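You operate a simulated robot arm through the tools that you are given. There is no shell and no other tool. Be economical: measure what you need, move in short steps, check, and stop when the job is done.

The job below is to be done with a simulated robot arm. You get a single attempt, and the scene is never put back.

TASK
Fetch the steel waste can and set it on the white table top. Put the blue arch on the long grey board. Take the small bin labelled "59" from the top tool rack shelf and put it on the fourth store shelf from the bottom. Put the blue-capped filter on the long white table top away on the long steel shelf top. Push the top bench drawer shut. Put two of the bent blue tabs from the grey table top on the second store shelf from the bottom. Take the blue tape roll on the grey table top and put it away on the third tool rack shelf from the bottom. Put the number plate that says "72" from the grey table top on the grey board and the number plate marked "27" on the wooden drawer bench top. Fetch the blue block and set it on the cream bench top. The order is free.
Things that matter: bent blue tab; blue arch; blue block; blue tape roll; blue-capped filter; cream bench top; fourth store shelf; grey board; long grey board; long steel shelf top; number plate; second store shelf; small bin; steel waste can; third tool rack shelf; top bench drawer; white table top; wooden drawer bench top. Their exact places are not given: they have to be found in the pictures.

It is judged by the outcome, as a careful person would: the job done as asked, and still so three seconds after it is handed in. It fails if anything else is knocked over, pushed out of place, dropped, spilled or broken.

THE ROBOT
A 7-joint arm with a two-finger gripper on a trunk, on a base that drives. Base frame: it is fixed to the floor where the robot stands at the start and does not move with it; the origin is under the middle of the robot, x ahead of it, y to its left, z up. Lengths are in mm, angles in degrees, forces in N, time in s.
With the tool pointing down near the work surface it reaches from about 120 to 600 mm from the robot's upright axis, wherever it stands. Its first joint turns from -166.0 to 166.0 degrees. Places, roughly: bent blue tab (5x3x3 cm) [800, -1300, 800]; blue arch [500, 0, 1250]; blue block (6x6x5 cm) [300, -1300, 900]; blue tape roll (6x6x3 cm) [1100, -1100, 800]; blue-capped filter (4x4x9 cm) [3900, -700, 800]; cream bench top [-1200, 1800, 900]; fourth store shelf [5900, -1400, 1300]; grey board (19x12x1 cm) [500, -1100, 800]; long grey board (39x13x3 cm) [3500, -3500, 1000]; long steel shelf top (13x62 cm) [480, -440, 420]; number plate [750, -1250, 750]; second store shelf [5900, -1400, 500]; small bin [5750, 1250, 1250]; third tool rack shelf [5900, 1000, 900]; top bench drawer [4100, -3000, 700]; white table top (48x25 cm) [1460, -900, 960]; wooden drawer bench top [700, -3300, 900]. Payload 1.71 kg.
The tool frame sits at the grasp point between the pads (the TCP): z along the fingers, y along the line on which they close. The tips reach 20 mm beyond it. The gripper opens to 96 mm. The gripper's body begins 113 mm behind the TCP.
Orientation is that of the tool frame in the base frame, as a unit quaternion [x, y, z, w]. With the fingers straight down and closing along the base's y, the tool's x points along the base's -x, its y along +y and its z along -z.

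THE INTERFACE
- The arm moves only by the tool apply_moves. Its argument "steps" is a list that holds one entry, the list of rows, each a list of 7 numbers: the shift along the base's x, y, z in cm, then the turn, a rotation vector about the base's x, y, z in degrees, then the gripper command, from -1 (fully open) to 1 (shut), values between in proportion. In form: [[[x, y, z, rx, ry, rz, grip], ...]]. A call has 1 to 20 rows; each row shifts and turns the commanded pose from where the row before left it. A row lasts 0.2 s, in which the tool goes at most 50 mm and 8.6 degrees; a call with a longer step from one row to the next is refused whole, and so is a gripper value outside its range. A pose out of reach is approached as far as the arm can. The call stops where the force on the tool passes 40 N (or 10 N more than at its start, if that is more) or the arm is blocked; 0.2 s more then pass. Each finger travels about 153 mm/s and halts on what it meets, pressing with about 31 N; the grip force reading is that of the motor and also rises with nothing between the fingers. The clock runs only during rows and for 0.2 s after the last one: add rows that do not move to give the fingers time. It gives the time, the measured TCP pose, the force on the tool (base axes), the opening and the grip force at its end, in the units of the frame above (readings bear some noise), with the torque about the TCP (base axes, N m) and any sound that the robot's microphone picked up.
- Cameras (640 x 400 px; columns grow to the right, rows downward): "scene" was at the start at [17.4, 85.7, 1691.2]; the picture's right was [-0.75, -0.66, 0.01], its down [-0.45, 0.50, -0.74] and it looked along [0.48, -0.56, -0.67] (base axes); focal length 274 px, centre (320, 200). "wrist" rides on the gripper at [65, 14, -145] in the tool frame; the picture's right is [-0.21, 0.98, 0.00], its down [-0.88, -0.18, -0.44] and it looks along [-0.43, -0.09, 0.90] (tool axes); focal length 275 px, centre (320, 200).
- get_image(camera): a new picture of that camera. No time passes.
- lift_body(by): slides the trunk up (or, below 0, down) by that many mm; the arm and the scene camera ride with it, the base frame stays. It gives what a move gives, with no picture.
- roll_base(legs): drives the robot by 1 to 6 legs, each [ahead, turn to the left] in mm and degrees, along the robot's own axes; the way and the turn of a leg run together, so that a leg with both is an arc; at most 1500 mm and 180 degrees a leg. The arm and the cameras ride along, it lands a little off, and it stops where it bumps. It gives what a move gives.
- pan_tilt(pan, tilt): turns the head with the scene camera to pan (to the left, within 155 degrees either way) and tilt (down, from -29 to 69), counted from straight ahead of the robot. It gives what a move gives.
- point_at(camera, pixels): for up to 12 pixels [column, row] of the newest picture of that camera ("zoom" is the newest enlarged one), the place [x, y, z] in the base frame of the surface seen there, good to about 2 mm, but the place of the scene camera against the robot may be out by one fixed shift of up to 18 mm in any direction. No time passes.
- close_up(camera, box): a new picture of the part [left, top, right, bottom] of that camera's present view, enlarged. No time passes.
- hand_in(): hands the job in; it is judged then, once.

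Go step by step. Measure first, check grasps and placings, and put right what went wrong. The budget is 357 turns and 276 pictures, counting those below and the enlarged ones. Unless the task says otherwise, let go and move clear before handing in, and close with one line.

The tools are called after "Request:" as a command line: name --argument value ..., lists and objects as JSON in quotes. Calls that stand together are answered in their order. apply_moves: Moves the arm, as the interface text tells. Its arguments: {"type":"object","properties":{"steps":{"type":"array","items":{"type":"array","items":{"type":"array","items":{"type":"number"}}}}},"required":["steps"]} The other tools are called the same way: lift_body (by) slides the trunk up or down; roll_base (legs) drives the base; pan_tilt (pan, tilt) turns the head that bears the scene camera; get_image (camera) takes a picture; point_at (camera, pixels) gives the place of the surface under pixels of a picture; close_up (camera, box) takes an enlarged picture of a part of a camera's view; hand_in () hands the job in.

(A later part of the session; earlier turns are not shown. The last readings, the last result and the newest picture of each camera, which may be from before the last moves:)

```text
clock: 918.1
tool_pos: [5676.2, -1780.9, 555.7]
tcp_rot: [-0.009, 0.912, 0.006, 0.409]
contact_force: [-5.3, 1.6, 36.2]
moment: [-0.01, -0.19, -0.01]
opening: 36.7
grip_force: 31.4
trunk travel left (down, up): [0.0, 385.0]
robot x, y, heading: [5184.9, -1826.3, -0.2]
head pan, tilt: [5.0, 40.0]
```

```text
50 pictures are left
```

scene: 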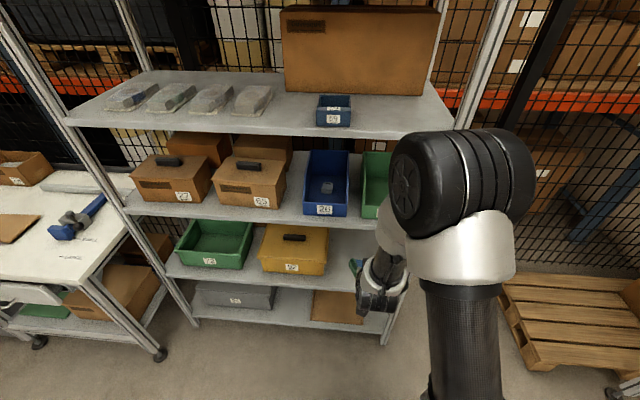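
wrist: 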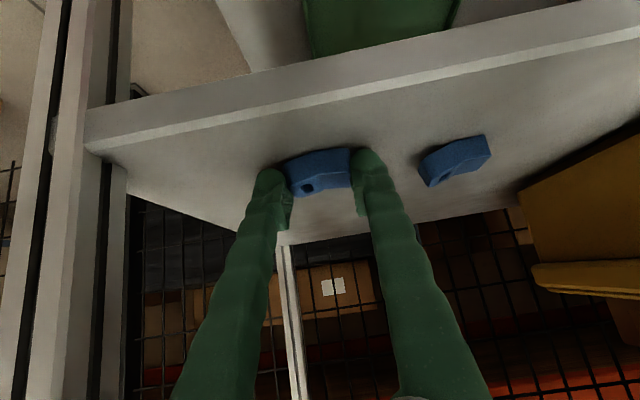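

Contact; release and withdraw.

Request:
apply_moves --steps '[[[0, 0, 0.2, 0, 0, 0, 1], [0, 0, 0, 0, 0, 0, 0.1], [0, 0, 0, 0, 0, 0, -0.1], [0, 0, 0, 0, 0, 0, -0.1], [-1, 0, 2, 0, 0, 0, -0.1], [-2, 0, 3, 0, 0, 0, -0.1], [0, 0, 0, 0, 0, 0, -0.1]]]'

Request:
get_image --camera "wrist"

```text
clock: 919.7
tool_pos: [5650.1, -1782.3, 604.7]
tcp_rot: [-0.008, 0.914, 0.005, 0.405]
contact_force: [-0.1, -1.1, 0.3]
moment: [0.02, -0.02, 0.02]
opening: 52.5
grip_force: 0.1
out of reach, approached as far as the arm can: row 6
trunk travel left (down, up): [0.0, 385.0]
robot x, y, heading: [5185.7, -1824.8, 0.0]
head pan, tilt: [5.0, 40.0]
```

```text
49 pictures are left
```

wrist: 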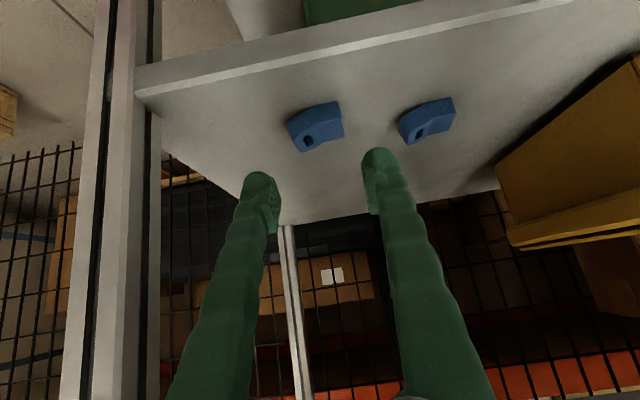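

Both tabs are on the second shelf. Now head back to the machine for the arch; I suspect the LOW bridge is an arch clamped by the ball lever.

Request:
roll_base --legs '[[-250, 0], [0, -90], [400, 0], [0, -90], [1350, 0], [1350, 0]]'

Request:
roll_base --legs '[[1300, 0], [1300, 0], [0, -89], [1000, 0], [1000, 0], [0, -90]]'

Request:
lift_body --by 330

Request:
pan_tilt --pan 5 --tilt 40

Request:
get_image --camera "scene"

```text
clock: 946.6
tool_pos: [1763.9, -2193.3, 603.6]
tcp_rot: [0.914, -0.002, -0.405, 0.001]
contact_force: [-1.2, -0.3, -0.5]
moment: [0.02, 0.05, -0.01]
opening: 53.0
grip_force: 0.0
trunk travel left (down, up): [0.0, 385.0]
robot x, y, heading: [2227.8, -2158.8, 178.4]
head pan, tilt: [5.0, 40.0]
```

```text
clock: 979.6
tool_pos: [75.0, -7.6, 604.7]
tcp_rot: [-0.018, 0.912, 0.008, 0.41]
contact_force: [0.0, 0.0, 0.2]
moment: [0.0, -0.01, 0.0]
opening: 53.0
grip_force: 0.1
trunk travel left (down, up): [0.0, 385.0]
robot x, y, heading: [-390.9, -57.2, 1.2]
head pan, tilt: [5.0, 40.0]
```

```text
clock: 982.9
tool_pos: [84.2, -5.5, 945.6]
tcp_rot: [-0.017, 0.902, 0.01, 0.432]
contact_force: [-0.4, -0.3, 0.0]
moment: [-0.03, 0.01, 0.01]
opening: 52.8
grip_force: 0.0
trunk travel left (down, up): [-330.0, 55.0]
robot x, y, heading: [-391.3, -54.2, 1.1]
head pan, tilt: [5.0, 40.0]
```

```text
clock: 983.5
tool_pos: [83.3, -4.8, 945.0]
tcp_rot: [-0.018, 0.901, 0.011, 0.433]
contact_force: [0.5, 0.1, 0.1]
moment: [0.0, 0.01, 0.01]
opening: 52.9
grip_force: 0.2
trunk travel left (down, up): [-330.0, 55.0]
robot x, y, heading: [-390.7, -60.8, 1.2]
head pan, tilt: [5.0, 40.0]
```

```text
48 pictures are left
```

scene: 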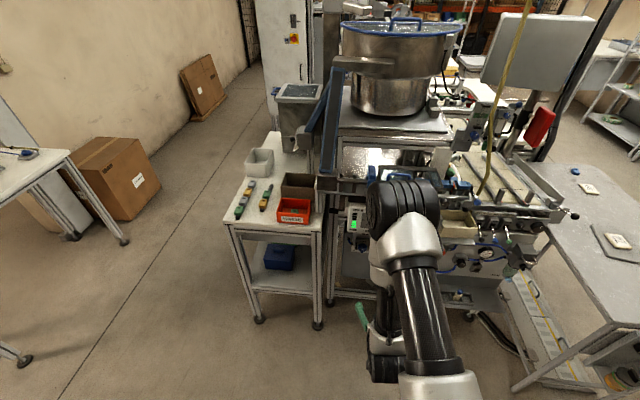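

Request:
apply_moves --steps '[[[0, 0, 4, 0, 1, 0, 1], [0, 0, 4, 0, 1, 0, 1], [0, 0, 4, 0, 1, 0, 1], [0, 0, 4, 0, 1, 0, 1], [0, 0, 4, 0, 0, 0, 1], [0, 0, 4, 0, 0, 0, 1], [0, 0, 3, 0, 0, 0, 1], [0, 0, 0, 0, 0, 0, 1]]]'

Request:
roll_base --legs '[[160, 0]]'

Request:
close_up --camera "wrist" --box '[220, 40, 420, 165]'

Request:
get_image --camera "wrist"

```text
clock: 985.3
tool_pos: [105.0, -1.9, 1200.0]
tcp_rot: [-0.018, 0.924, 0.008, 0.383]
contact_force: [0.2, 0.1, 0.0]
moment: [0.02, 0.0, -0.01]
opening: 0.0
grip_force: 29.9
out of reach, approached as far as the arm can: row 1, 2, 3
trunk travel left (down, up): [-330.0, 55.0]
robot x, y, heading: [-389.6, -58.2, 1.3]
head pan, tilt: [5.0, 40.0]
```

```text
clock: 986.8
tool_pos: [251.1, 2.8, 1207.6]
tcp_rot: [-0.017, 0.921, 0.007, 0.389]
contact_force: [0.4, 1.0, 0.2]
moment: [-0.01, 0.07, -0.01]
opening: 0.1
grip_force: 29.5
trunk travel left (down, up): [-330.0, 55.0]
robot x, y, heading: [-230.6, -56.9, 0.9]
head pan, tilt: [5.0, 40.0]
```

```text
3.20 times, centred on (320, 102) of wrist
```

zoom: 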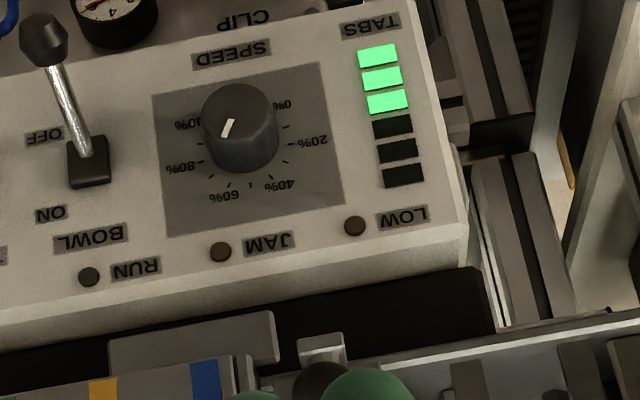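

```text
46 pictures are left
```

wrist: 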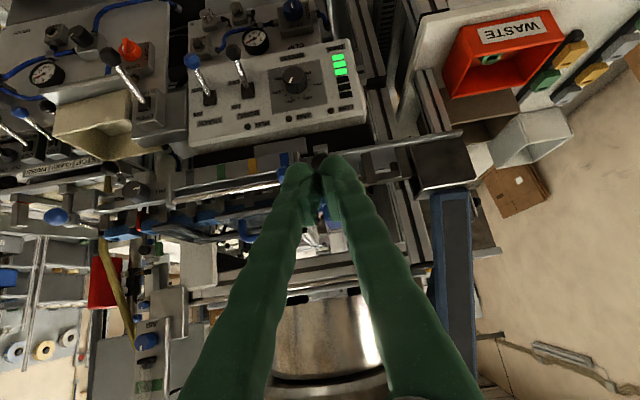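

The panel shows "LOW" is the tab-level sensor, so it's fixed. The arches I found are look-alike handles; a loose one may be elsewhere — I recall a blue arch on the white cabinet in the corner. Look there and at the west benches.

Request:
pan_tilt --pan -110 --tilt 25

Request:
get_image --camera "scene"

Request:
pan_tilt --pan -152 --tilt 30

Request:
get_image --camera "scene"

```text
clock: 988.7
tool_pos: [266.0, 1.3, 1200.5]
tcp_rot: [-0.018, 0.924, 0.008, 0.383]
contact_force: [-1.7, -0.1, 0.3]
moment: [-0.01, -0.04, 0.0]
opening: 0.0
grip_force: 29.6
trunk travel left (down, up): [-330.0, 55.0]
robot x, y, heading: [-229.8, -56.7, 1.0]
head pan, tilt: [-110.0, 25.0]
```

```text
45 pictures are left
```

scene: 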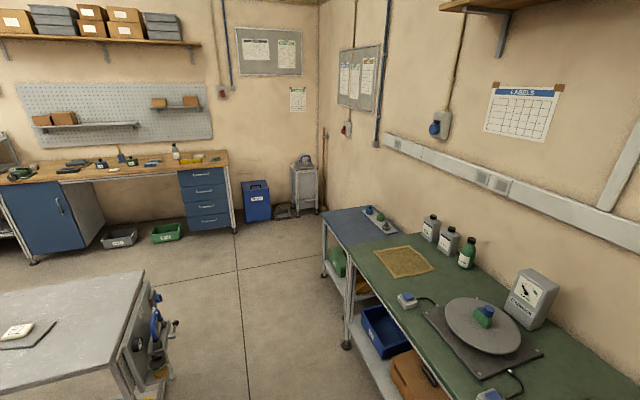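

```text
clock: 989.8
tool_pos: [268.1, 1.7, 1199.3]
tcp_rot: [-0.017, 0.924, 0.008, 0.383]
contact_force: [-0.8, -0.2, -0.5]
moment: [0.03, -0.01, 0.02]
opening: 0.0
grip_force: 29.7
trunk travel left (down, up): [-330.0, 55.0]
robot x, y, heading: [-233.6, -58.9, 1.3]
head pan, tilt: [-152.0, 30.0]
```

```text
44 pictures are left
```

scene: 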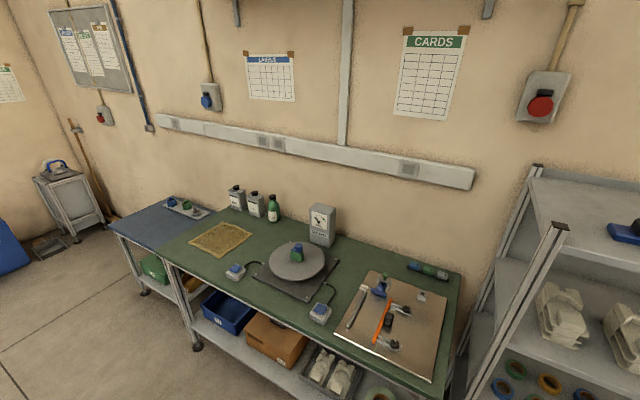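

Request:
close_up --camera "scene" --box '[20, 140, 120, 240]'

Request:
point_at --camera "zoom" --pixels '[[230, 120], [190, 170], [270, 170], [230, 180], [200, 190]]'

Request:
close_up --camera "scene" --box '[220, 180, 460, 380]'

```text
4.00 times, centred on (70, 190) of scene
```

zoom: 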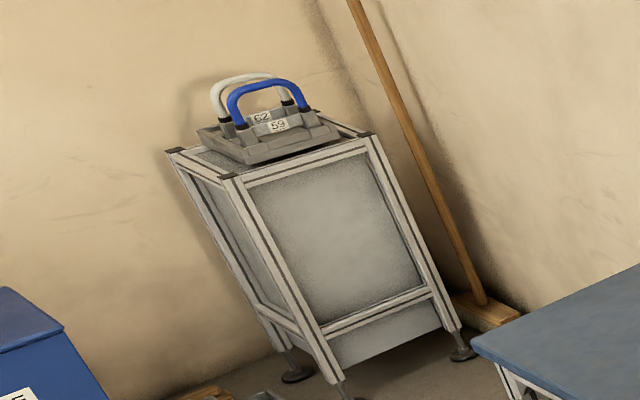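

```text
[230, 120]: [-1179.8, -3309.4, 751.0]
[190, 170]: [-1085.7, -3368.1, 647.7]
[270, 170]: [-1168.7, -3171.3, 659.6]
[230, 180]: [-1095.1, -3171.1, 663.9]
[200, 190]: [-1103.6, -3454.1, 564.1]
```

```text
2.00 times, centred on (340, 280) of scene
```

zoom: 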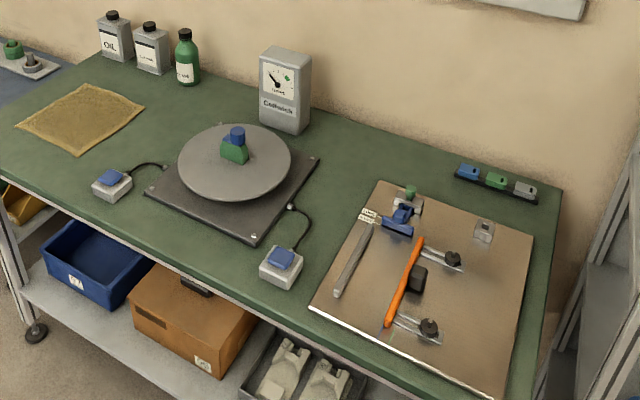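

On the cabinet stand labelled change-part hoops, but that is far from the hint and all other hints were truthful. The remaining candidate is the lid arch; extend and raise the arm to inspect it from above.

Request:
roll_base --legs '[[-220, 0]]'

Request:
lift_body --by 55

Request:
apply_moves --steps '[[[4, -1, 1, 0, -4, 0, 0], [4, -1, 2, 0, -4, 0, 0], [4, -1, 2, 0, -4, 0, 0], [4, -1, 3, 0, -4, 0, 0], [2, 0, 4, 0, 0, 0, 0], [0, 0, 4, 0, 0, 0, 0], [0, 0, 4, 0, 0, 0, 0], [0, 0, 4, 0, 0, 0, 0], [0, 0, 4, 0, 0, 0, 0], [0, 0, 4, 0, 0, 0, 0], [0, 0, 4, 0, 0, 0, 0], [0, 0, 4, 0, 0, 0, 0], [0, 0, 0, 0, 0, 0, 0]]]'

Request:
get_image --camera "wrist"

```text
clock: 991.6
tool_pos: [55.9, 1.5, 1196.0]
tcp_rot: [-0.019, 0.925, 0.008, 0.378]
contact_force: [-0.8, -0.2, 0.5]
moment: [-0.04, 0.04, 0.02]
opening: 0.0
grip_force: 29.5
trunk travel left (down, up): [-330.0, 55.0]
robot x, y, heading: [-453.7, -62.2, 1.5]
head pan, tilt: [-152.0, 30.0]
```

```text
clock: 992.5
tool_pos: [49.5, 1.9, 1252.7]
tcp_rot: [-0.019, 0.924, 0.008, 0.381]
contact_force: [-0.3, -0.9, 0.2]
moment: [-0.01, 0.03, -0.02]
opening: 0.0
grip_force: 29.5
trunk travel left (down, up): [-385.0, 0.0]
robot x, y, heading: [-450.5, -59.2, 1.3]
head pan, tilt: [-152.0, 30.0]
```

```text
refused: row 4 steps farther than a row can; nothing moved
```

```text
41 pictures are left
```

wrist: 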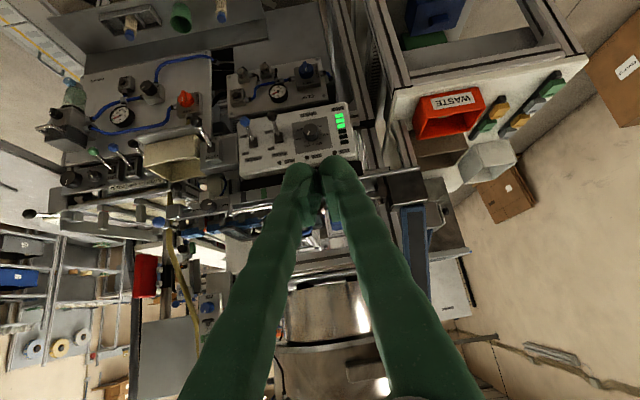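

Request:
apply_moves --steps '[[[4, -1, 1, 0, -4, 0, 0], [4, -1, 2, 0, -4, 0, 0], [4, -1, 2, 0, -4, 0, 0], [3, -1, 3, 0, -4, 0, 0], [3, 0, 3, 0, -2, 0, 0], [0, 0, 4, 0, 0, 0, 0], [0, 0, 4, 0, 0, 0, 0], [0, 0, 4, 0, 0, 0, 0], [0, 0, 4, 0, 0, 0, 0], [0, 0, 4, 0, 0, 0, 0], [0, 0, 4, 0, 0, 0, 0], [0, 0, 4, 0, 0, 0, 0], [0, 0, 0, 0, 0, 0, 0]]]'

Request:
roll_base --legs '[[200, 0]]'

Request:
get_image --camera "wrist"

```text
clock: 995.3
tool_pos: [239.2, -39.7, 1639.3]
tcp_rot: [-0.02, 0.855, 0.005, 0.518]
contact_force: [-0.1, -0.4, -0.2]
moment: [-0.01, 0.01, 0.03]
opening: 48.0
grip_force: 0.0
trunk travel left (down, up): [-385.0, 0.0]
robot x, y, heading: [-450.0, -61.7, 1.5]
head pan, tilt: [-152.0, 30.0]
```

```text
clock: 997.0
tool_pos: [444.5, -35.3, 1635.4]
tcp_rot: [-0.02, 0.857, 0.005, 0.515]
contact_force: [-1.0, 0.3, 0.2]
moment: [0.01, -0.04, 0.04]
opening: 48.0
grip_force: 0.1
trunk travel left (down, up): [-385.0, 0.0]
robot x, y, heading: [-255.4, -52.5, 1.4]
head pan, tilt: [-152.0, 30.0]
```

```text
40 pictures are left
```

wrist: 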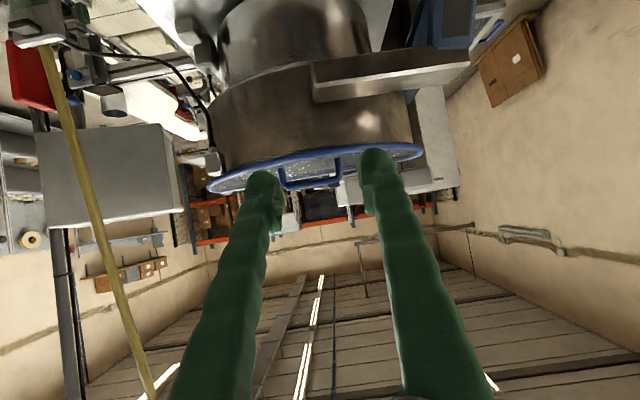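

Request:
point_at --camera "wrist" --pixels '[[338, 165], [337, 175], [310, 185], [285, 178], [286, 170], [325, 182], [300, 160], [340, 150]]'

Request:
roll_base --legs '[[120, 0]]'

Request:
apply_moves --steps '[[[0, -1, 1, 0, 0, 0, 0], [0, 0, 0, 0, 0, 0, 0]]]'

Request:
get_image --camera "wrist"

```text
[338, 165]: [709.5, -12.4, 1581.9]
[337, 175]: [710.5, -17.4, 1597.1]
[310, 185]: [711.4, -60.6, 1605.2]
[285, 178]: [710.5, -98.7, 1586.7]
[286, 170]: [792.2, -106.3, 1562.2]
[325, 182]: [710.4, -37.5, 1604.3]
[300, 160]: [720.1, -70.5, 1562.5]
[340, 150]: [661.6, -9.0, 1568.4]
```

```text
clock: 998.2
tool_pos: [512.6, -33.4, 1657.5]
tcp_rot: [-0.02, 0.848, 0.005, 0.529]
contact_force: [1.3, -0.3, 1.8]
moment: [0.01, 0.11, -0.04]
opening: 47.8
grip_force: 0.0
trunk travel left (down, up): [-385.0, 0.0]
robot x, y, heading: [-133.0, -51.1, 1.6]
head pan, tilt: [-152.0, 30.0]
```

```text
clock: 999.0
tool_pos: [514.7, -43.3, 1664.5]
tcp_rot: [-0.022, 0.85, 0.006, 0.527]
contact_force: [-0.2, -0.5, 0.6]
moment: [-0.02, 0.01, 0.02]
opening: 48.2
grip_force: 0.0
trunk travel left (down, up): [-385.0, 0.0]
robot x, y, heading: [-133.9, -51.4, 1.6]
head pan, tilt: [-152.0, 30.0]
stopped in row 2: the arm was blocked; the commanded pose is now the measured one
```

```text
39 pictures are left
```

wrist: 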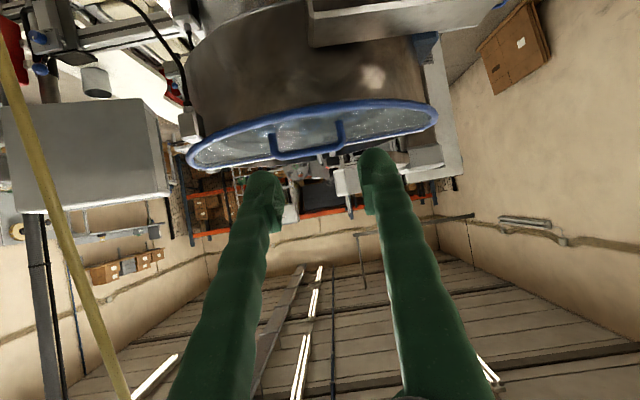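

Request:
apply_moves --steps '[[[3, 0, -1, 0, 0, 0, 0], [3, 1, -1, 0, 0, 0, 0], [0, 0, 0, 0, 0, 0, 0]]]'

Request:
roll_base --legs '[[115, 0]]'

Request:
get_image --camera "wrist"

```text
clock: 999.9
tool_pos: [605.1, -32.0, 1630.5]
tcp_rot: [-0.02, 0.855, 0.005, 0.519]
contact_force: [-0.7, 0.1, -1.0]
moment: [0.0, -0.1, 0.02]
opening: 48.0
grip_force: 0.1
trunk travel left (down, up): [-385.0, 0.0]
robot x, y, heading: [-133.1, -53.4, 1.3]
head pan, tilt: [-152.0, 30.0]
```

```text
clock: 1001.1
tool_pos: [698.0, -30.7, 1640.6]
tcp_rot: [-0.021, 0.851, 0.005, 0.525]
contact_force: [0.1, -1.1, -0.8]
moment: [-0.01, -0.04, 0.0]
opening: 48.2
grip_force: 0.1
trunk travel left (down, up): [-385.0, 0.0]
robot x, y, heading: [-16.9, -50.5, 0.9]
head pan, tilt: [-152.0, 30.0]
```

```text
38 pictures are left
```

wrist: 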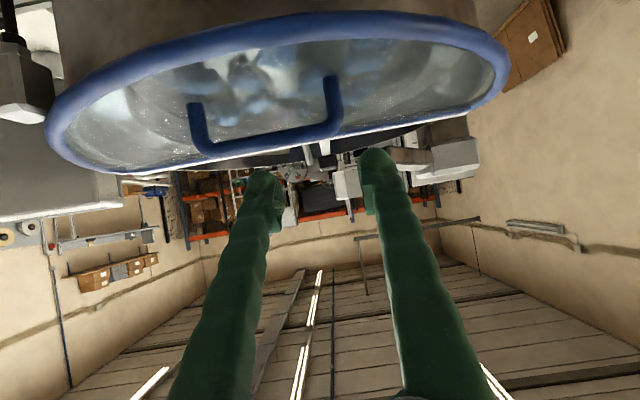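

The lid arch: bar at (711,-57,1600), too wide (≈97) to span. Roll the tool 90° to pinch its bar.

Request:
apply_moves --steps '[[[0, -1, 2, 0, 0, 0, 0.4], [0, -1.5, 0, 7.3, 0, -3.7, 0.4], [0, 0, 0, 7.3, 0, -3.7, 0.4], [0, 0, 0, 7.3, 0, -3.7, 0.4], [0, 0, 0, 7.3, 0, -3.7, 0.4], [0, 0, 0, 7.3, 0, -3.7, 0.4], [0, 0, 0, 7.3, 0, -3.7, 0.4], [0, 0, 0, 7.3, 0, -3.7, 0.4], [0, 0, 0, 7.3, 0, -3.7, 0.4], [0, 0, 0, 7.3, 0, -3.7, 0.4], [0, 0, 0, 7.3, 0, -3.7, 0.4], [0, 0, 0, 7.3, 0, -3.7, 0.4], [0, 0, 0, 0, 0, 0, 0.4]]]'

Request:
get_image --camera "wrist"

```text
clock: 1003.9
tool_pos: [712.5, -55.4, 1654.7]
tcp_rot: [0.587, 0.607, 0.376, 0.382]
contact_force: [-0.5, -0.3, 0.7]
moment: [0.0, 0.02, -0.01]
opening: 29.0
grip_force: 0.0
trunk travel left (down, up): [-385.0, 0.0]
robot x, y, heading: [-16.6, -50.5, 1.2]
head pan, tilt: [-152.0, 30.0]
```

```text
37 pictures are left
```

wrist: 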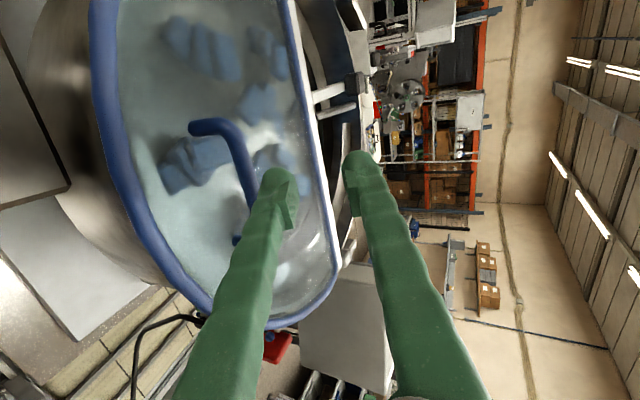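

Request:
roll_base --legs '[[-60, 0]]'

Request:
apply_moves --steps '[[[0, 0, -1.4, 0, 0, 0, 0.58], [0, 0, 0, 0, 0, 0, 0.58]]]'

Request:
get_image --camera "wrist"

```text
clock: 1004.9
tool_pos: [668.6, -56.8, 1645.7]
tcp_rot: [0.589, 0.609, 0.372, 0.38]
contact_force: [-0.1, -0.4, -1.3]
moment: [-0.02, -0.1, 0.02]
opening: 28.7
grip_force: 0.0
trunk travel left (down, up): [-385.0, 0.0]
robot x, y, heading: [-74.0, -53.4, 1.3]
head pan, tilt: [-152.0, 30.0]
```

```text
clock: 1005.2
tool_pos: [681.3, -56.3, 1636.5]
tcp_rot: [0.59, 0.61, 0.369, 0.378]
contact_force: [-0.8, -0.8, 0.6]
moment: [0.02, -0.03, 0.05]
opening: 20.6
grip_force: 0.0
trunk travel left (down, up): [-385.0, 0.0]
robot x, y, heading: [-74.7, -50.5, 1.2]
head pan, tilt: [-152.0, 30.0]
stopped in row 1: the force on the tool passed its limit at 107 N (the readings are from after the stop); the commanded pose is now the measured one
```

```text
36 pictures are left
```

wrist: 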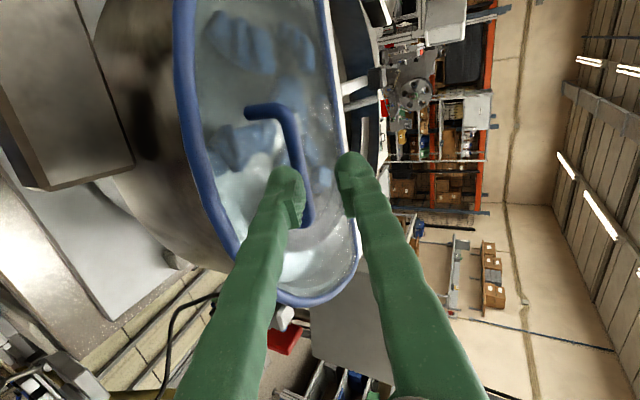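

Request:
apply_moves --steps '[[[0, 0, -0.8, 0, 0, 0, 0.58], [0, 0, -0.8, 0, 0, 0, 0.58], [0, 0, -0.6, 0, 0, 0, 0.58], [0, 0, 0, 0, 0, 0, 0.58]]]'

Request:
get_image --camera "wrist"

Request:
point_at --camera "wrist" --pixels '[[290, 130], [300, 160], [260, 112], [305, 190], [260, 180]]'

```text
clock: 1006.2
tool_pos: [675.0, -56.3, 1616.5]
tcp_rot: [0.589, 0.61, 0.371, 0.378]
contact_force: [0.0, 0.2, 1.5]
moment: [0.01, -0.04, -0.01]
opening: 19.7
grip_force: 0.0
trunk travel left (down, up): [-385.0, 0.0]
robot x, y, heading: [-73.8, -52.6, 1.2]
head pan, tilt: [-152.0, 30.0]
```

```text
35 pictures are left
```

wrist: 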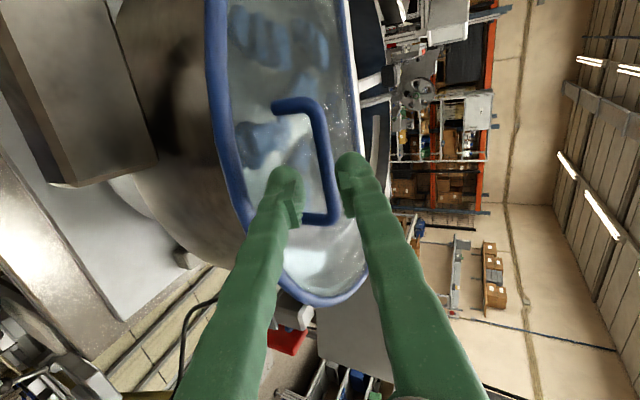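

```text
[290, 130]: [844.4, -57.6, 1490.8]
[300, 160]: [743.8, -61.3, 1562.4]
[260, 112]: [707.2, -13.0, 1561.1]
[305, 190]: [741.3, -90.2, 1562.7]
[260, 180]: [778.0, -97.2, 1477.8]
```

Request:
point_at --camera "wrist" --pixels '[[322, 130], [327, 160], [331, 190], [316, 218], [290, 104], [278, 108]]'

```text
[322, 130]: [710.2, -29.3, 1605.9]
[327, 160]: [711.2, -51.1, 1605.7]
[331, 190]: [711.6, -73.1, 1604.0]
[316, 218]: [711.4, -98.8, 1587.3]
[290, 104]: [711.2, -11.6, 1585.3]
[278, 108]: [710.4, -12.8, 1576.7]
```

Request:
apply_moves --steps '[[[1.1, 0, -0.5, 0, 0, 0, 0.58], [1.1, 0, -0.5, 0, 0, 0, 0.58], [1.0, 0, -0.5, 0, 0, 0, 0.58], [0, 0, 0, 0, 0, 0, 0.58], [0, 0, 0, 0, 0, 0, 0.58]]]'

Request:
get_image --camera "wrist"

```text
clock: 1007.4
tool_pos: [705.0, -55.8, 1600.8]
tcp_rot: [0.59, 0.61, 0.37, 0.378]
contact_force: [0.5, 0.0, 0.1]
moment: [-0.03, 0.02, 0.04]
opening: 20.0
grip_force: 0.1
trunk travel left (down, up): [-385.0, 0.0]
robot x, y, heading: [-78.1, -47.9, 1.4]
head pan, tilt: [-152.0, 30.0]
```

```text
34 pictures are left
```

wrist: 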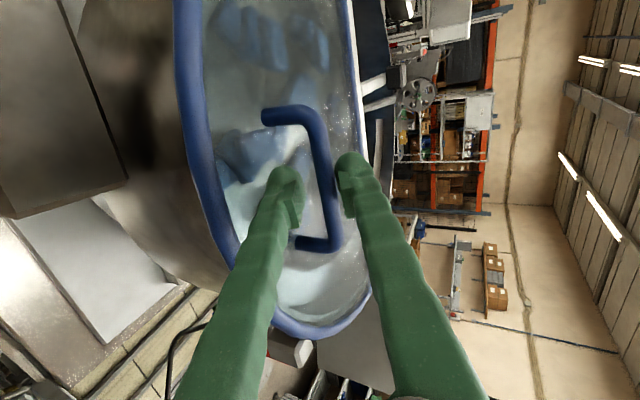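

Bar between the pads. Close and test-lift 6 mm.

Request:
apply_moves --steps '[[[0.2, 0, -0.1, 0, 0, 0, 0.58], [0, 0, 0, 0, 0, 0, 1], [0, 0, 0, 0, 0, 0, 1], [0, 0, 0, 0, 0, 0, 1], [0, 0, 0.4, 0, 0, 0, 1], [0, 0, 0.4, 0, 0, 0, 1], [0, 0, 0, 0, 0, 0, 1]]]'

Request:
get_image --camera "wrist"

Request:
point_at --camera "wrist" --pixels '[[300, 110], [318, 130], [270, 115], [185, 60], [350, 60], [200, 180], [320, 245]]'

```text
clock: 1009.0
tool_pos: [710.5, -55.8, 1603.9]
tcp_rot: [0.591, 0.612, 0.368, 0.375]
contact_force: [5.1, 1.1, -6.8]
moment: [0.4, 0.13, -0.12]
opening: 6.6
grip_force: 35.1
trunk travel left (down, up): [-385.0, 0.0]
robot x, y, heading: [-73.5, -51.8, 1.1]
head pan, tilt: [-152.0, 30.0]
```

```text
33 pictures are left
```

wrist: 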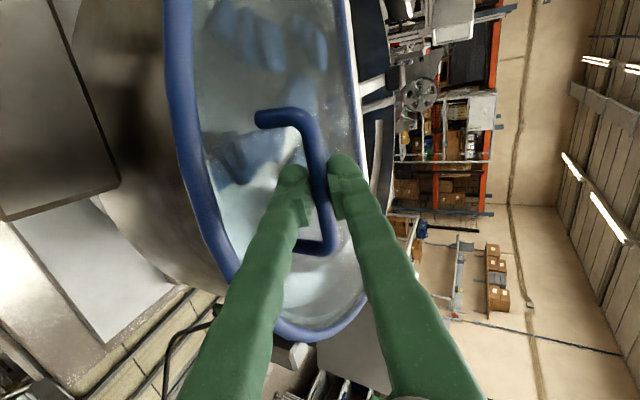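

```text
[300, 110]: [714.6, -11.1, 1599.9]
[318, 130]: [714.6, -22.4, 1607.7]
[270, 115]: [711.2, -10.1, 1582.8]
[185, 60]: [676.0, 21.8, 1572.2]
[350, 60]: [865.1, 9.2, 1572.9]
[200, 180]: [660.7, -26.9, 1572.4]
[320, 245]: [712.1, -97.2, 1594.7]
```

Force is small so far; lift another 10 mm and compare the bar with the rim.

Request:
apply_moves --steps '[[[0, 0, 0.5, 0, 0, 0, 1], [0, 0, 0.5, 0, 0, 0, 1], [0, 0, 0, 0, 0, 0, 1]]]'

Request:
get_image --camera "wrist"

Request:
point_at --camera "wrist" --pixels '[[300, 110], [315, 130], [265, 118], [180, 60], [195, 180], [215, 235], [320, 245], [345, 60], [340, 30]]'

```text
clock: 1009.8
tool_pos: [711.4, -55.4, 1616.1]
tcp_rot: [0.59, 0.611, 0.37, 0.377]
contact_force: [14.5, 0.0, -10.4]
moment: [0.33, 0.11, -0.26]
opening: 6.6
grip_force: 34.6
trunk travel left (down, up): [-385.0, 0.0]
robot x, y, heading: [-77.9, -51.4, 1.1]
head pan, tilt: [-152.0, 30.0]
```

```text
32 pictures are left
```

wrist: 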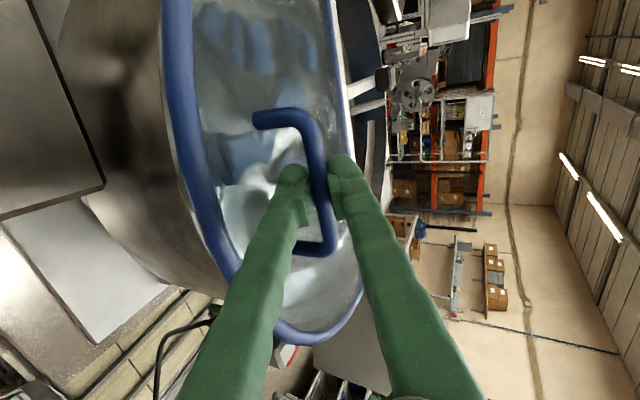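

```text
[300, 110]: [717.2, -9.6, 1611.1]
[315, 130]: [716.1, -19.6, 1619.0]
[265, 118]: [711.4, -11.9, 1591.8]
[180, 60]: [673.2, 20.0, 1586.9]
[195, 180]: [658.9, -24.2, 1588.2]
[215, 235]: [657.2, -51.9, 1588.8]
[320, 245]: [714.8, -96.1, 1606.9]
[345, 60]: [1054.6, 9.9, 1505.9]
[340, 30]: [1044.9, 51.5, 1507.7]
```

The lid lifts too (rim 1572→1588): also attached. Lower it and release.

Request:
apply_moves --steps '[[[0, 0, -0.5, 0, 0, 0, 1], [0, 0, -0.5, 0, 0, 0, 1], [-0.1, 0, -0.4, 0, 0, 0, 1], [-0.1, 0, -0.1, 0, 0, 0, 1], [0, 0, 0, 0, 0, 0, 0.6], [0, 0, 0, 0, 0, 0, 0.5], [-1.1, 0, 0.5, 0, 0, 0, 0.5], [-2, 0, 1, 0, 0, 0, 0.5], [0, 0, 3, 0, 0, 0, 0.5], [0, 0, 3, 0, 0, 0, 0.5]]]'

Request:
get_image --camera "wrist"

Request:
point_at --camera "wrist" --pixels '[[300, 140], [220, 100], [240, 180], [260, 230]]'

```text
clock: 1012.0
tool_pos: [674.3, -57.0, 1678.1]
tcp_rot: [0.589, 0.611, 0.37, 0.378]
contact_force: [-0.6, -0.9, 0.7]
moment: [-0.02, 0.05, 0.03]
opening: 24.0
grip_force: 0.1
trunk travel left (down, up): [-385.0, 0.0]
robot x, y, heading: [-77.6, -48.6, 1.4]
head pan, tilt: [-152.0, 30.0]
```

```text
31 pictures are left
```

wrist: 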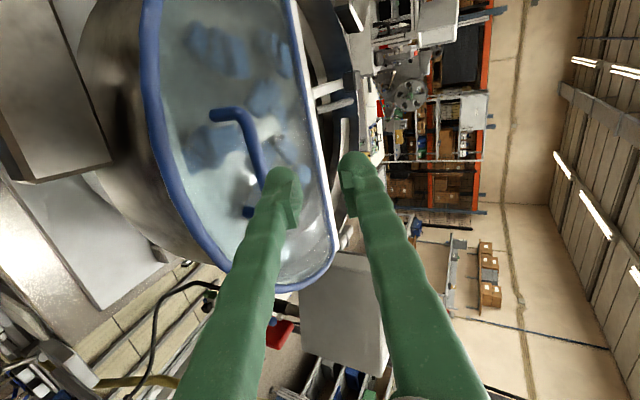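

```text
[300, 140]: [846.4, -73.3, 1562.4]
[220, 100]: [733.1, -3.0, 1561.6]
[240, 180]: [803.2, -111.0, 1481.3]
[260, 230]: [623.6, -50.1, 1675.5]
```

Lid closed again. Check the machine from the north-west side for something hidden behind the elevator/hopper.

Request:
roll_base --legs '[[-350, 0], [0, 90], [850, 0]]'

Request:
pan_tilt --pan -115 --tilt 25

Request:
get_image --camera "scene"

```text
clock: 1023.4
tool_pos: [-435.1, 1529.9, 1678.1]
tcp_rot: [-0.011, 0.849, 0.529, 0.008]
contact_force: [0.0, -0.4, -0.3]
moment: [-0.01, 0.01, -0.01]
opening: 24.1
grip_force: 0.1
trunk travel left (down, up): [-385.0, 0.0]
robot x, y, heading: [-446.0, 778.9, 90.9]
head pan, tilt: [-152.0, 30.0]
```

```text
clock: 1024.4
tool_pos: [-433.5, 1504.7, 1688.6]
tcp_rot: [-0.011, 0.845, 0.535, 0.006]
contact_force: [-0.4, 0.1, -0.6]
moment: [0.0, -0.04, -0.01]
opening: 24.0
grip_force: 0.1
trunk travel left (down, up): [-385.0, 0.0]
robot x, y, heading: [-444.8, 780.0, 91.2]
head pan, tilt: [-115.0, 25.0]
```

```text
30 pictures are left
```

scene: 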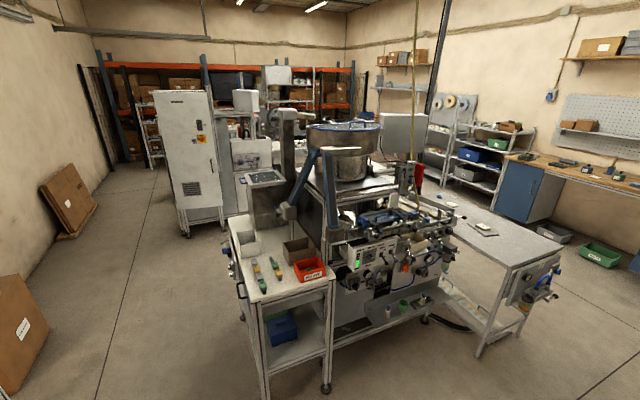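

Request:
close_up --camera "scene" --box '[240, 110, 460, 250]'

Request:
close_up --camera "scene" --box '[330, 180, 430, 245]'

```text
2.86 times, centred on (350, 180) of scene
```

zoom: 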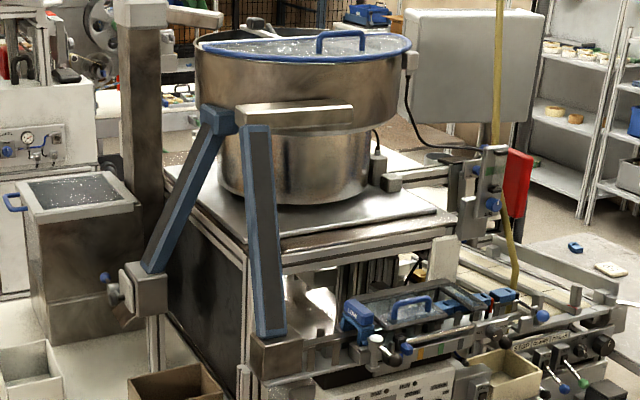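

```text
6.15 times, centred on (380, 212) of scene
```

zoom: 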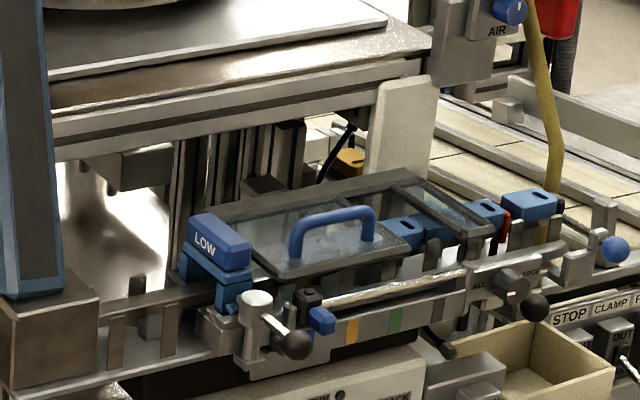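

This side view (zoom (215,255)) shows LOW really is a blue arch straddling the track, with its near leg clamped by the ball-lever clamp. I'll restore the tool orientation and then try to release the lever.

Request:
apply_moves --steps '[[[0, 0, -3, 0, -7.4, 3.5, 1], [0, 0, -3, 0, -7.4, 3.5, 1], [0, 0, -3, 0, -7.4, 3.5, 1], [0, -1, -3, 0, -7.4, 3.5, 1], [0, -2, -3, 0, -7.4, 3.5, 1], [0, -2, -3, 0, -7.4, 3.5, 1], [0, -2, -3, 0, -7.4, 3.5, 1], [0, -2, -3, 0, -7.4, 3.5, 1], [0, -2, -3, 0, -7.4, 3.5, 1], [0, -2, -3, 0, -7.4, 3.5, 1], [0, -2, -3, 0, -7.4, 3.5, 1], [0, -2, -2, -6, 0, 0, 1], [0, -2, -2, -6, 0, 0, 1], [0, -2, -2, -6, 0, 0, 1], [0, 0, 0, 0, 0, 0, 1]]]'

Request:
roll_base --legs '[[-780, 0], [0, -91]]'

Request:
lift_body --by -60

Request:
pan_tilt --pan 0 --tilt 45

Request:
get_image --camera "wrist"

```text
clock: 1027.6
tool_pos: [-437.6, 1294.6, 1294.6]
tcp_rot: [0.659, -0.641, -0.275, -0.283]
contact_force: [-0.6, 1.1, 0.0]
moment: [-0.01, 0.01, 0.0]
opening: 0.0
grip_force: 29.0
trunk travel left (down, up): [-385.0, 0.0]
robot x, y, heading: [-445.6, 781.1, 90.8]
head pan, tilt: [-115.0, 25.0]
```

```text
clock: 1036.7
tool_pos: [78.8, -33.9, 1296.1]
tcp_rot: [0.003, 0.918, -0.013, 0.395]
contact_force: [-0.8, -0.3, 0.2]
moment: [0.0, -0.06, -0.02]
opening: 0.0
grip_force: 29.0
trunk travel left (down, up): [-385.0, 0.0]
robot x, y, heading: [-440.6, -1.0, -1.2]
head pan, tilt: [-115.0, 25.0]
```

```text
clock: 1037.7
tool_pos: [61.2, -29.8, 1238.2]
tcp_rot: [0.002, 0.915, -0.012, 0.403]
contact_force: [0.2, 1.2, 0.0]
moment: [-0.02, 0.07, 0.06]
opening: 0.2
grip_force: 29.3
trunk travel left (down, up): [-325.0, 60.0]
robot x, y, heading: [-440.2, -2.3, -1.0]
head pan, tilt: [-115.0, 25.0]
```

```text
clock: 1039.6
tool_pos: [61.3, -32.3, 1239.7]
tcp_rot: [0.003, 0.915, -0.012, 0.403]
contact_force: [0.0, -0.5, -0.1]
moment: [0.04, 0.0, 0.02]
opening: 0.1
grip_force: 29.2
trunk travel left (down, up): [-325.0, 60.0]
robot x, y, heading: [-439.0, 1.4, -0.9]
head pan, tilt: [0.0, 45.0]
```

```text
27 pictures are left
```

wrist: 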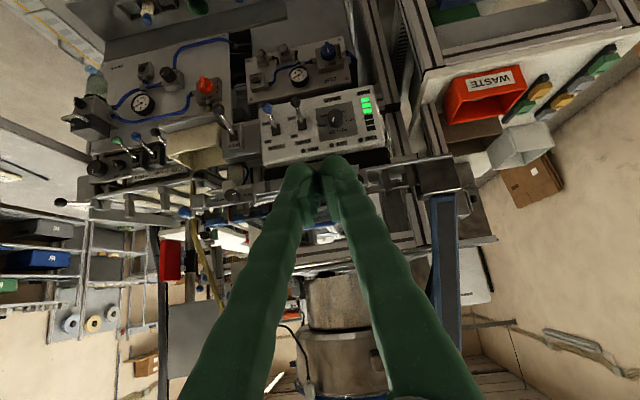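

Request:
roll_base --legs '[[190, 0]]'

Request:
apply_moves --steps '[[[0, 5, 0, 0, 0, 0, 1], [0, 4, 0, 0, 2, 0, 1], [0, 0, 0, 0, 0, 0, 1]]]'

Request:
get_image --camera "wrist"

```text
clock: 1041.2
tool_pos: [253.9, -34.7, 1238.1]
tcp_rot: [0.004, 0.916, -0.014, 0.401]
contact_force: [0.0, 0.6, 1.2]
moment: [-0.01, 0.05, 0.01]
opening: 0.0
grip_force: 29.5
trunk travel left (down, up): [-325.0, 60.0]
robot x, y, heading: [-246.4, -5.5, -0.9]
head pan, tilt: [0.0, 45.0]
```

```text
clock: 1042.0
tool_pos: [246.6, 59.9, 1247.0]
tcp_rot: [0.006, 0.922, -0.011, 0.387]
contact_force: [-0.4, 0.4, 0.3]
moment: [0.0, 0.08, -0.06]
opening: 0.0
grip_force: 29.6
trunk travel left (down, up): [-325.0, 60.0]
robot x, y, heading: [-243.8, -4.8, -1.1]
head pan, tilt: [0.0, 45.0]
```

```text
26 pictures are left
```

wrist: 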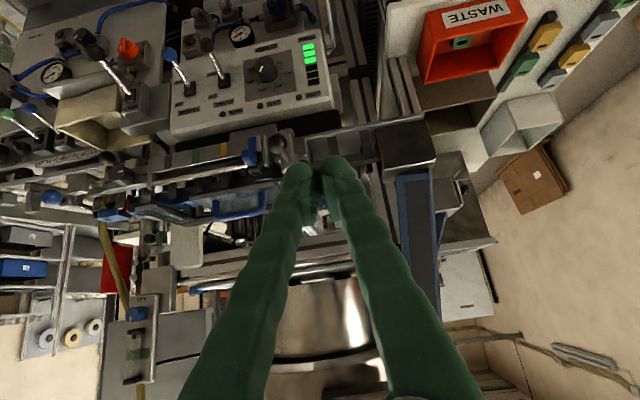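

Request:
point_at --camera "wrist" --pixels '[[281, 143], [278, 138], [286, 155], [274, 145], [250, 157], [288, 165]]'

Request:
close_up --camera "wrist" --box '[220, 110, 340, 200]'

```text
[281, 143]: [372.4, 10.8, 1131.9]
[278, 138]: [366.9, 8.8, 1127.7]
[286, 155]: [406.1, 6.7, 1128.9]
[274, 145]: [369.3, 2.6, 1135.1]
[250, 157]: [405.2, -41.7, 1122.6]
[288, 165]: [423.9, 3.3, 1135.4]
```

```text
4.44 times, centred on (280, 155) of wrist
```

zoom: 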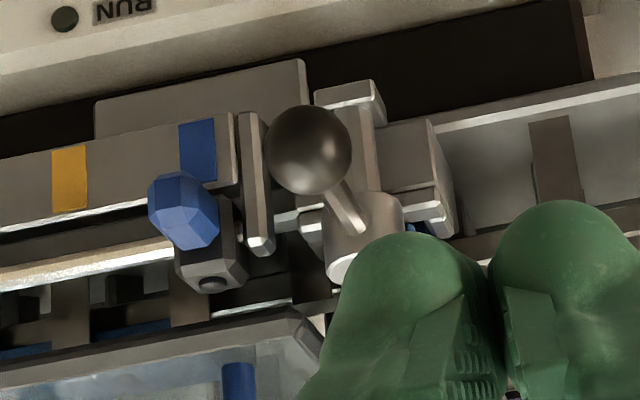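

Lever ball at (375,6,1128), pivot ≈(428,5). Place the closed fingertips on its +y side and push gently toward −y (loosening).

Request:
apply_moves --steps '[[[2, -1.4, -3.5, 0, 0, 0, 1], [2, -1.4, -3.5, 0, 0, 0, 1], [3, 0, -2, 0, 0, 0, 1], [3, 0, -1, 0, 0, 0, 1], [1, 0, 0, 0, 0, 0, 1], [0, 0, 0, 0, 0, 0, 1]]]'

Request:
get_image --camera "wrist"

```text
clock: 1043.5
tool_pos: [342.4, 28.9, 1145.8]
tcp_rot: [0.003, 0.919, -0.014, 0.394]
contact_force: [-0.5, 0.9, -0.3]
moment: [-0.01, -0.02, -0.01]
opening: 0.0
grip_force: 29.4
trunk travel left (down, up): [-325.0, 60.0]
robot x, y, heading: [-248.5, -9.9, -1.1]
head pan, tilt: [0.0, 45.0]
```

```text
24 pictures are left
```

wrist: 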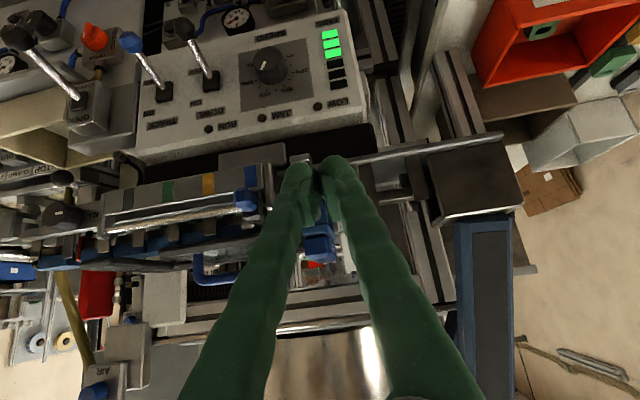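

Request:
apply_moves --steps '[[[1.5, 0.2, 0, 0, 0, 0, 1], [0, -0.6, 0, 0, 0, 0, 1], [0, -0.6, 0, 0, 0, 0, 1], [0, -0.6, 0, 0, 0, 0, 1], [0, -0.6, 0, 0, 0, 0, 1], [0, -0.6, 0, 0, 0, 0, 1], [0, 0, 0, 0, 0, 0, 1]]]'

Request:
get_image --camera "wrist"

```text
clock: 1045.0
tool_pos: [356.8, 2.5, 1147.2]
tcp_rot: [0.0, 0.919, -0.012, 0.394]
contact_force: [-10.7, 9.3, 11.4]
moment: [0.18, 0.0, 0.12]
opening: 6.2
grip_force: 29.8
trunk travel left (down, up): [-325.0, 60.0]
robot x, y, heading: [-246.4, -5.8, -0.9]
head pan, tilt: [0.0, 45.0]
```

```text
23 pictures are left
```

wrist: 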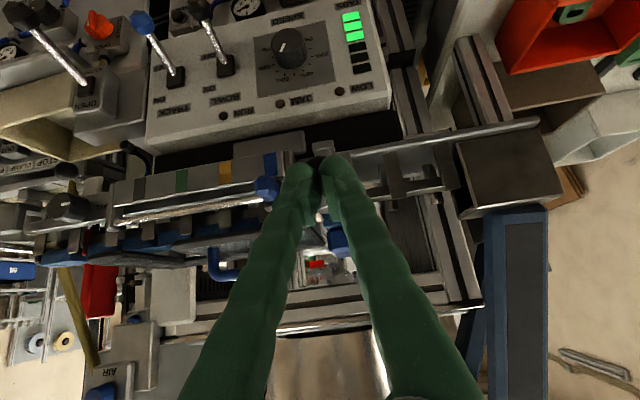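

Request:
apply_moves --steps '[[[-2, 0, 1, 0, 0, 0, 1], [-3, 3, 2, 0, 0, 0, 1], [-2, 4, 2, 0, 0, 0, 1], [0, 0, 0, 0, 0, 0, 1]]]'

Request:
close_up --camera "wrist" --box '[180, 100, 360, 220]'

Request:
point_at --camera "zoom" --pixels '[[320, 160], [330, 175], [300, 170], [350, 200]]'

```text
clock: 1046.0
tool_pos: [286.4, 68.1, 1197.8]
tcp_rot: [0.004, 0.919, -0.013, 0.393]
contact_force: [0.4, 0.1, -0.4]
moment: [-0.02, 0.04, 0.01]
opening: 0.1
grip_force: 29.5
trunk travel left (down, up): [-325.0, 60.0]
robot x, y, heading: [-243.3, -5.7, -1.1]
head pan, tilt: [0.0, 45.0]
```

```text
3.33 times, centred on (270, 160) of wrist
```

zoom: 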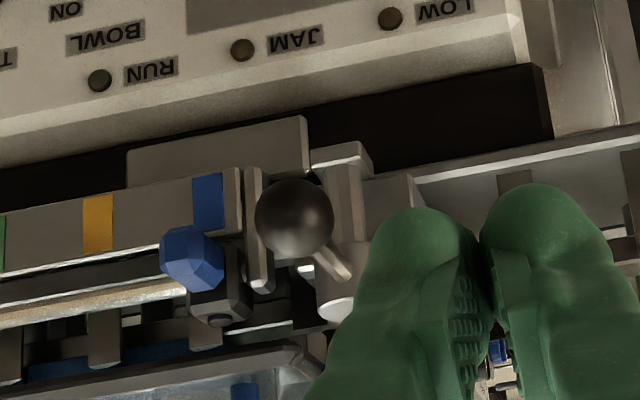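

```text
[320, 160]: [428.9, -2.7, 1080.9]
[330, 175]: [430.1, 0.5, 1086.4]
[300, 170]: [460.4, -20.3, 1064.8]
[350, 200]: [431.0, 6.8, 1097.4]
```

Request:
point_at --camera "zoom" --pixels '[[295, 215], [275, 215], [310, 205], [340, 270], [345, 290]]'

```text
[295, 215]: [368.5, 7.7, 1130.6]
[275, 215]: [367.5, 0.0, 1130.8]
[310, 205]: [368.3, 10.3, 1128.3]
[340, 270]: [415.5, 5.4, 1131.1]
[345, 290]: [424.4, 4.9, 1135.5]
```

The lever did not move; the fingers rode over it. Grip the ball and test its motion directly.

Request:
apply_moves --steps '[[[3, -3, 0, 0, 0, 0, 0], [2, -3.2, 0, 0, 0, 0, 0], [2, 0, -2, 0, 0, 0, 0], [1.3, 0, -2, 0, 0, 0, 0], [0, 0, -2.4, 0, 0, 0, 0], [0, 0, 0, 0, 0, 0, 0], [0, 0, 0, 0, 0, 0, 1], [0, 0, 0, 0, 0, 0, 1], [0, 0, 0, 0, 0, 0, 1]]]'

Request:
apply_moves --steps '[[[0, -0.5, 0, 0, 0, 0, 1], [0.1, -0.5, 0, 0, 0, 0, 1], [0, 0, 0, 0, 0, 0, 1]]]'

```text
clock: 1048.0
tool_pos: [370.6, 7.3, 1133.0]
tcp_rot: [0.003, 0.919, -0.013, 0.393]
contact_force: [-1.7, -0.9, -1.1]
moment: [-0.02, -0.05, -0.03]
opening: 22.0
grip_force: 35.4
trunk travel left (down, up): [-325.0, 60.0]
robot x, y, heading: [-248.2, -5.0, -1.3]
head pan, tilt: [0.0, 45.0]
```

```text
clock: 1048.8
tool_pos: [371.3, 3.6, 1131.9]
tcp_rot: [0.0, 0.92, -0.012, 0.391]
contact_force: [-4.6, 21.2, -9.5]
moment: [0.16, 0.16, 0.4]
opening: 21.6
grip_force: 34.5
trunk travel left (down, up): [-325.0, 60.0]
robot x, y, heading: [-245.0, -7.6, -1.2]
head pan, tilt: [0.0, 45.0]
```

Request:
apply_moves --steps '[[[0, 0.5, 0, 0, 0, 0, 1], [0, 0.6, 0, 0, 0, 0, 1], [0, 0.6, 0, 0, 0, 0, 1], [0, 0.3, 0, 0, 0, 0, 1], [0, 0, 0, 0, 0, 0, 1]]]'

```text
clock: 1050.0
tool_pos: [374.4, 16.5, 1131.9]
tcp_rot: [0.004, 0.919, -0.014, 0.394]
contact_force: [13.6, -9.4, -17.5]
moment: [0.02, 0.01, -0.43]
opening: 21.3
grip_force: 34.5
trunk travel left (down, up): [-325.0, 60.0]
robot x, y, heading: [-246.0, -8.7, -1.0]
head pan, tilt: [0.0, 45.0]
```

The lever yields toward +y. Follow its arc.

Request:
apply_moves --steps '[[[-0.2, 0.6, 0, 0, 0, 0, 1], [0.2, 0.6, 0, 0, 0, 0, 1], [0.3, 0.6, 0, 0, 0, 0, 1], [0.4, 0.6, 0, 0, 0, 0, 1], [0, 0, 0, 0, 0, 0, 1]]]'

Request:
get_image --camera "wrist"

```text
clock: 1051.2
tool_pos: [381.5, 41.8, 1132.6]
tcp_rot: [0.003, 0.919, -0.013, 0.394]
contact_force: [17.6, -17.5, -3.7]
moment: [-0.1, 0.03, -0.23]
opening: 22.6
grip_force: 35.2
trunk travel left (down, up): [-325.0, 60.0]
robot x, y, heading: [-250.1, -3.1, -0.8]
head pan, tilt: [0.0, 45.0]
```

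```text
21 pictures are left
```

wrist: 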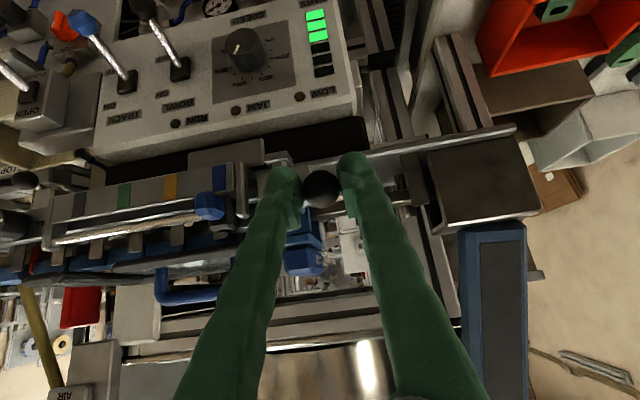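

The lever swings — it is a working clamp. Continue the swing to about 80–90°.

Request:
apply_moves --steps '[[[0.6, 0.4, 0, 0, 0, 0, 1], [0.6, 0.4, 0, 0, 0, 0, 1], [0.7, 0.3, 0, 0, 0, 0, 1], [0.7, 0.3, 0, 0, 0, 0, 1], [0.7, 0.2, 0, 0, 0, 0, 1], [0, 0, 0, 0, 0, 0, 1]]]'

Request:
get_image --camera "wrist"

```text
clock: 1052.7
tool_pos: [400.3, 58.7, 1133.4]
tcp_rot: [0.002, 0.92, -0.013, 0.392]
contact_force: [-21.9, -0.7, -10.2]
moment: [-0.05, 1.12, 0.01]
opening: 20.3
grip_force: 34.6
trunk travel left (down, up): [-325.0, 60.0]
robot x, y, heading: [-246.0, -7.9, -0.8]
head pan, tilt: [0.0, 45.0]
```

```text
20 pictures are left
```

wrist: 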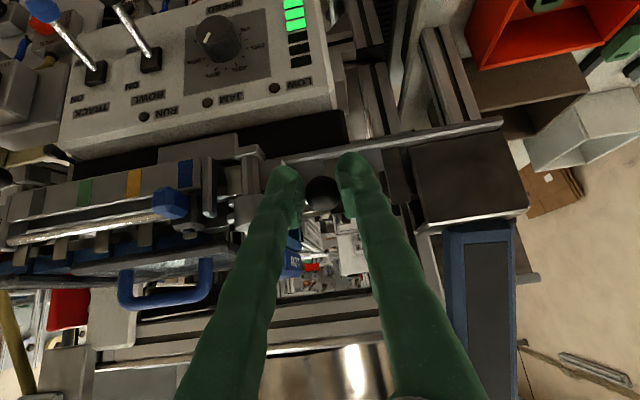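

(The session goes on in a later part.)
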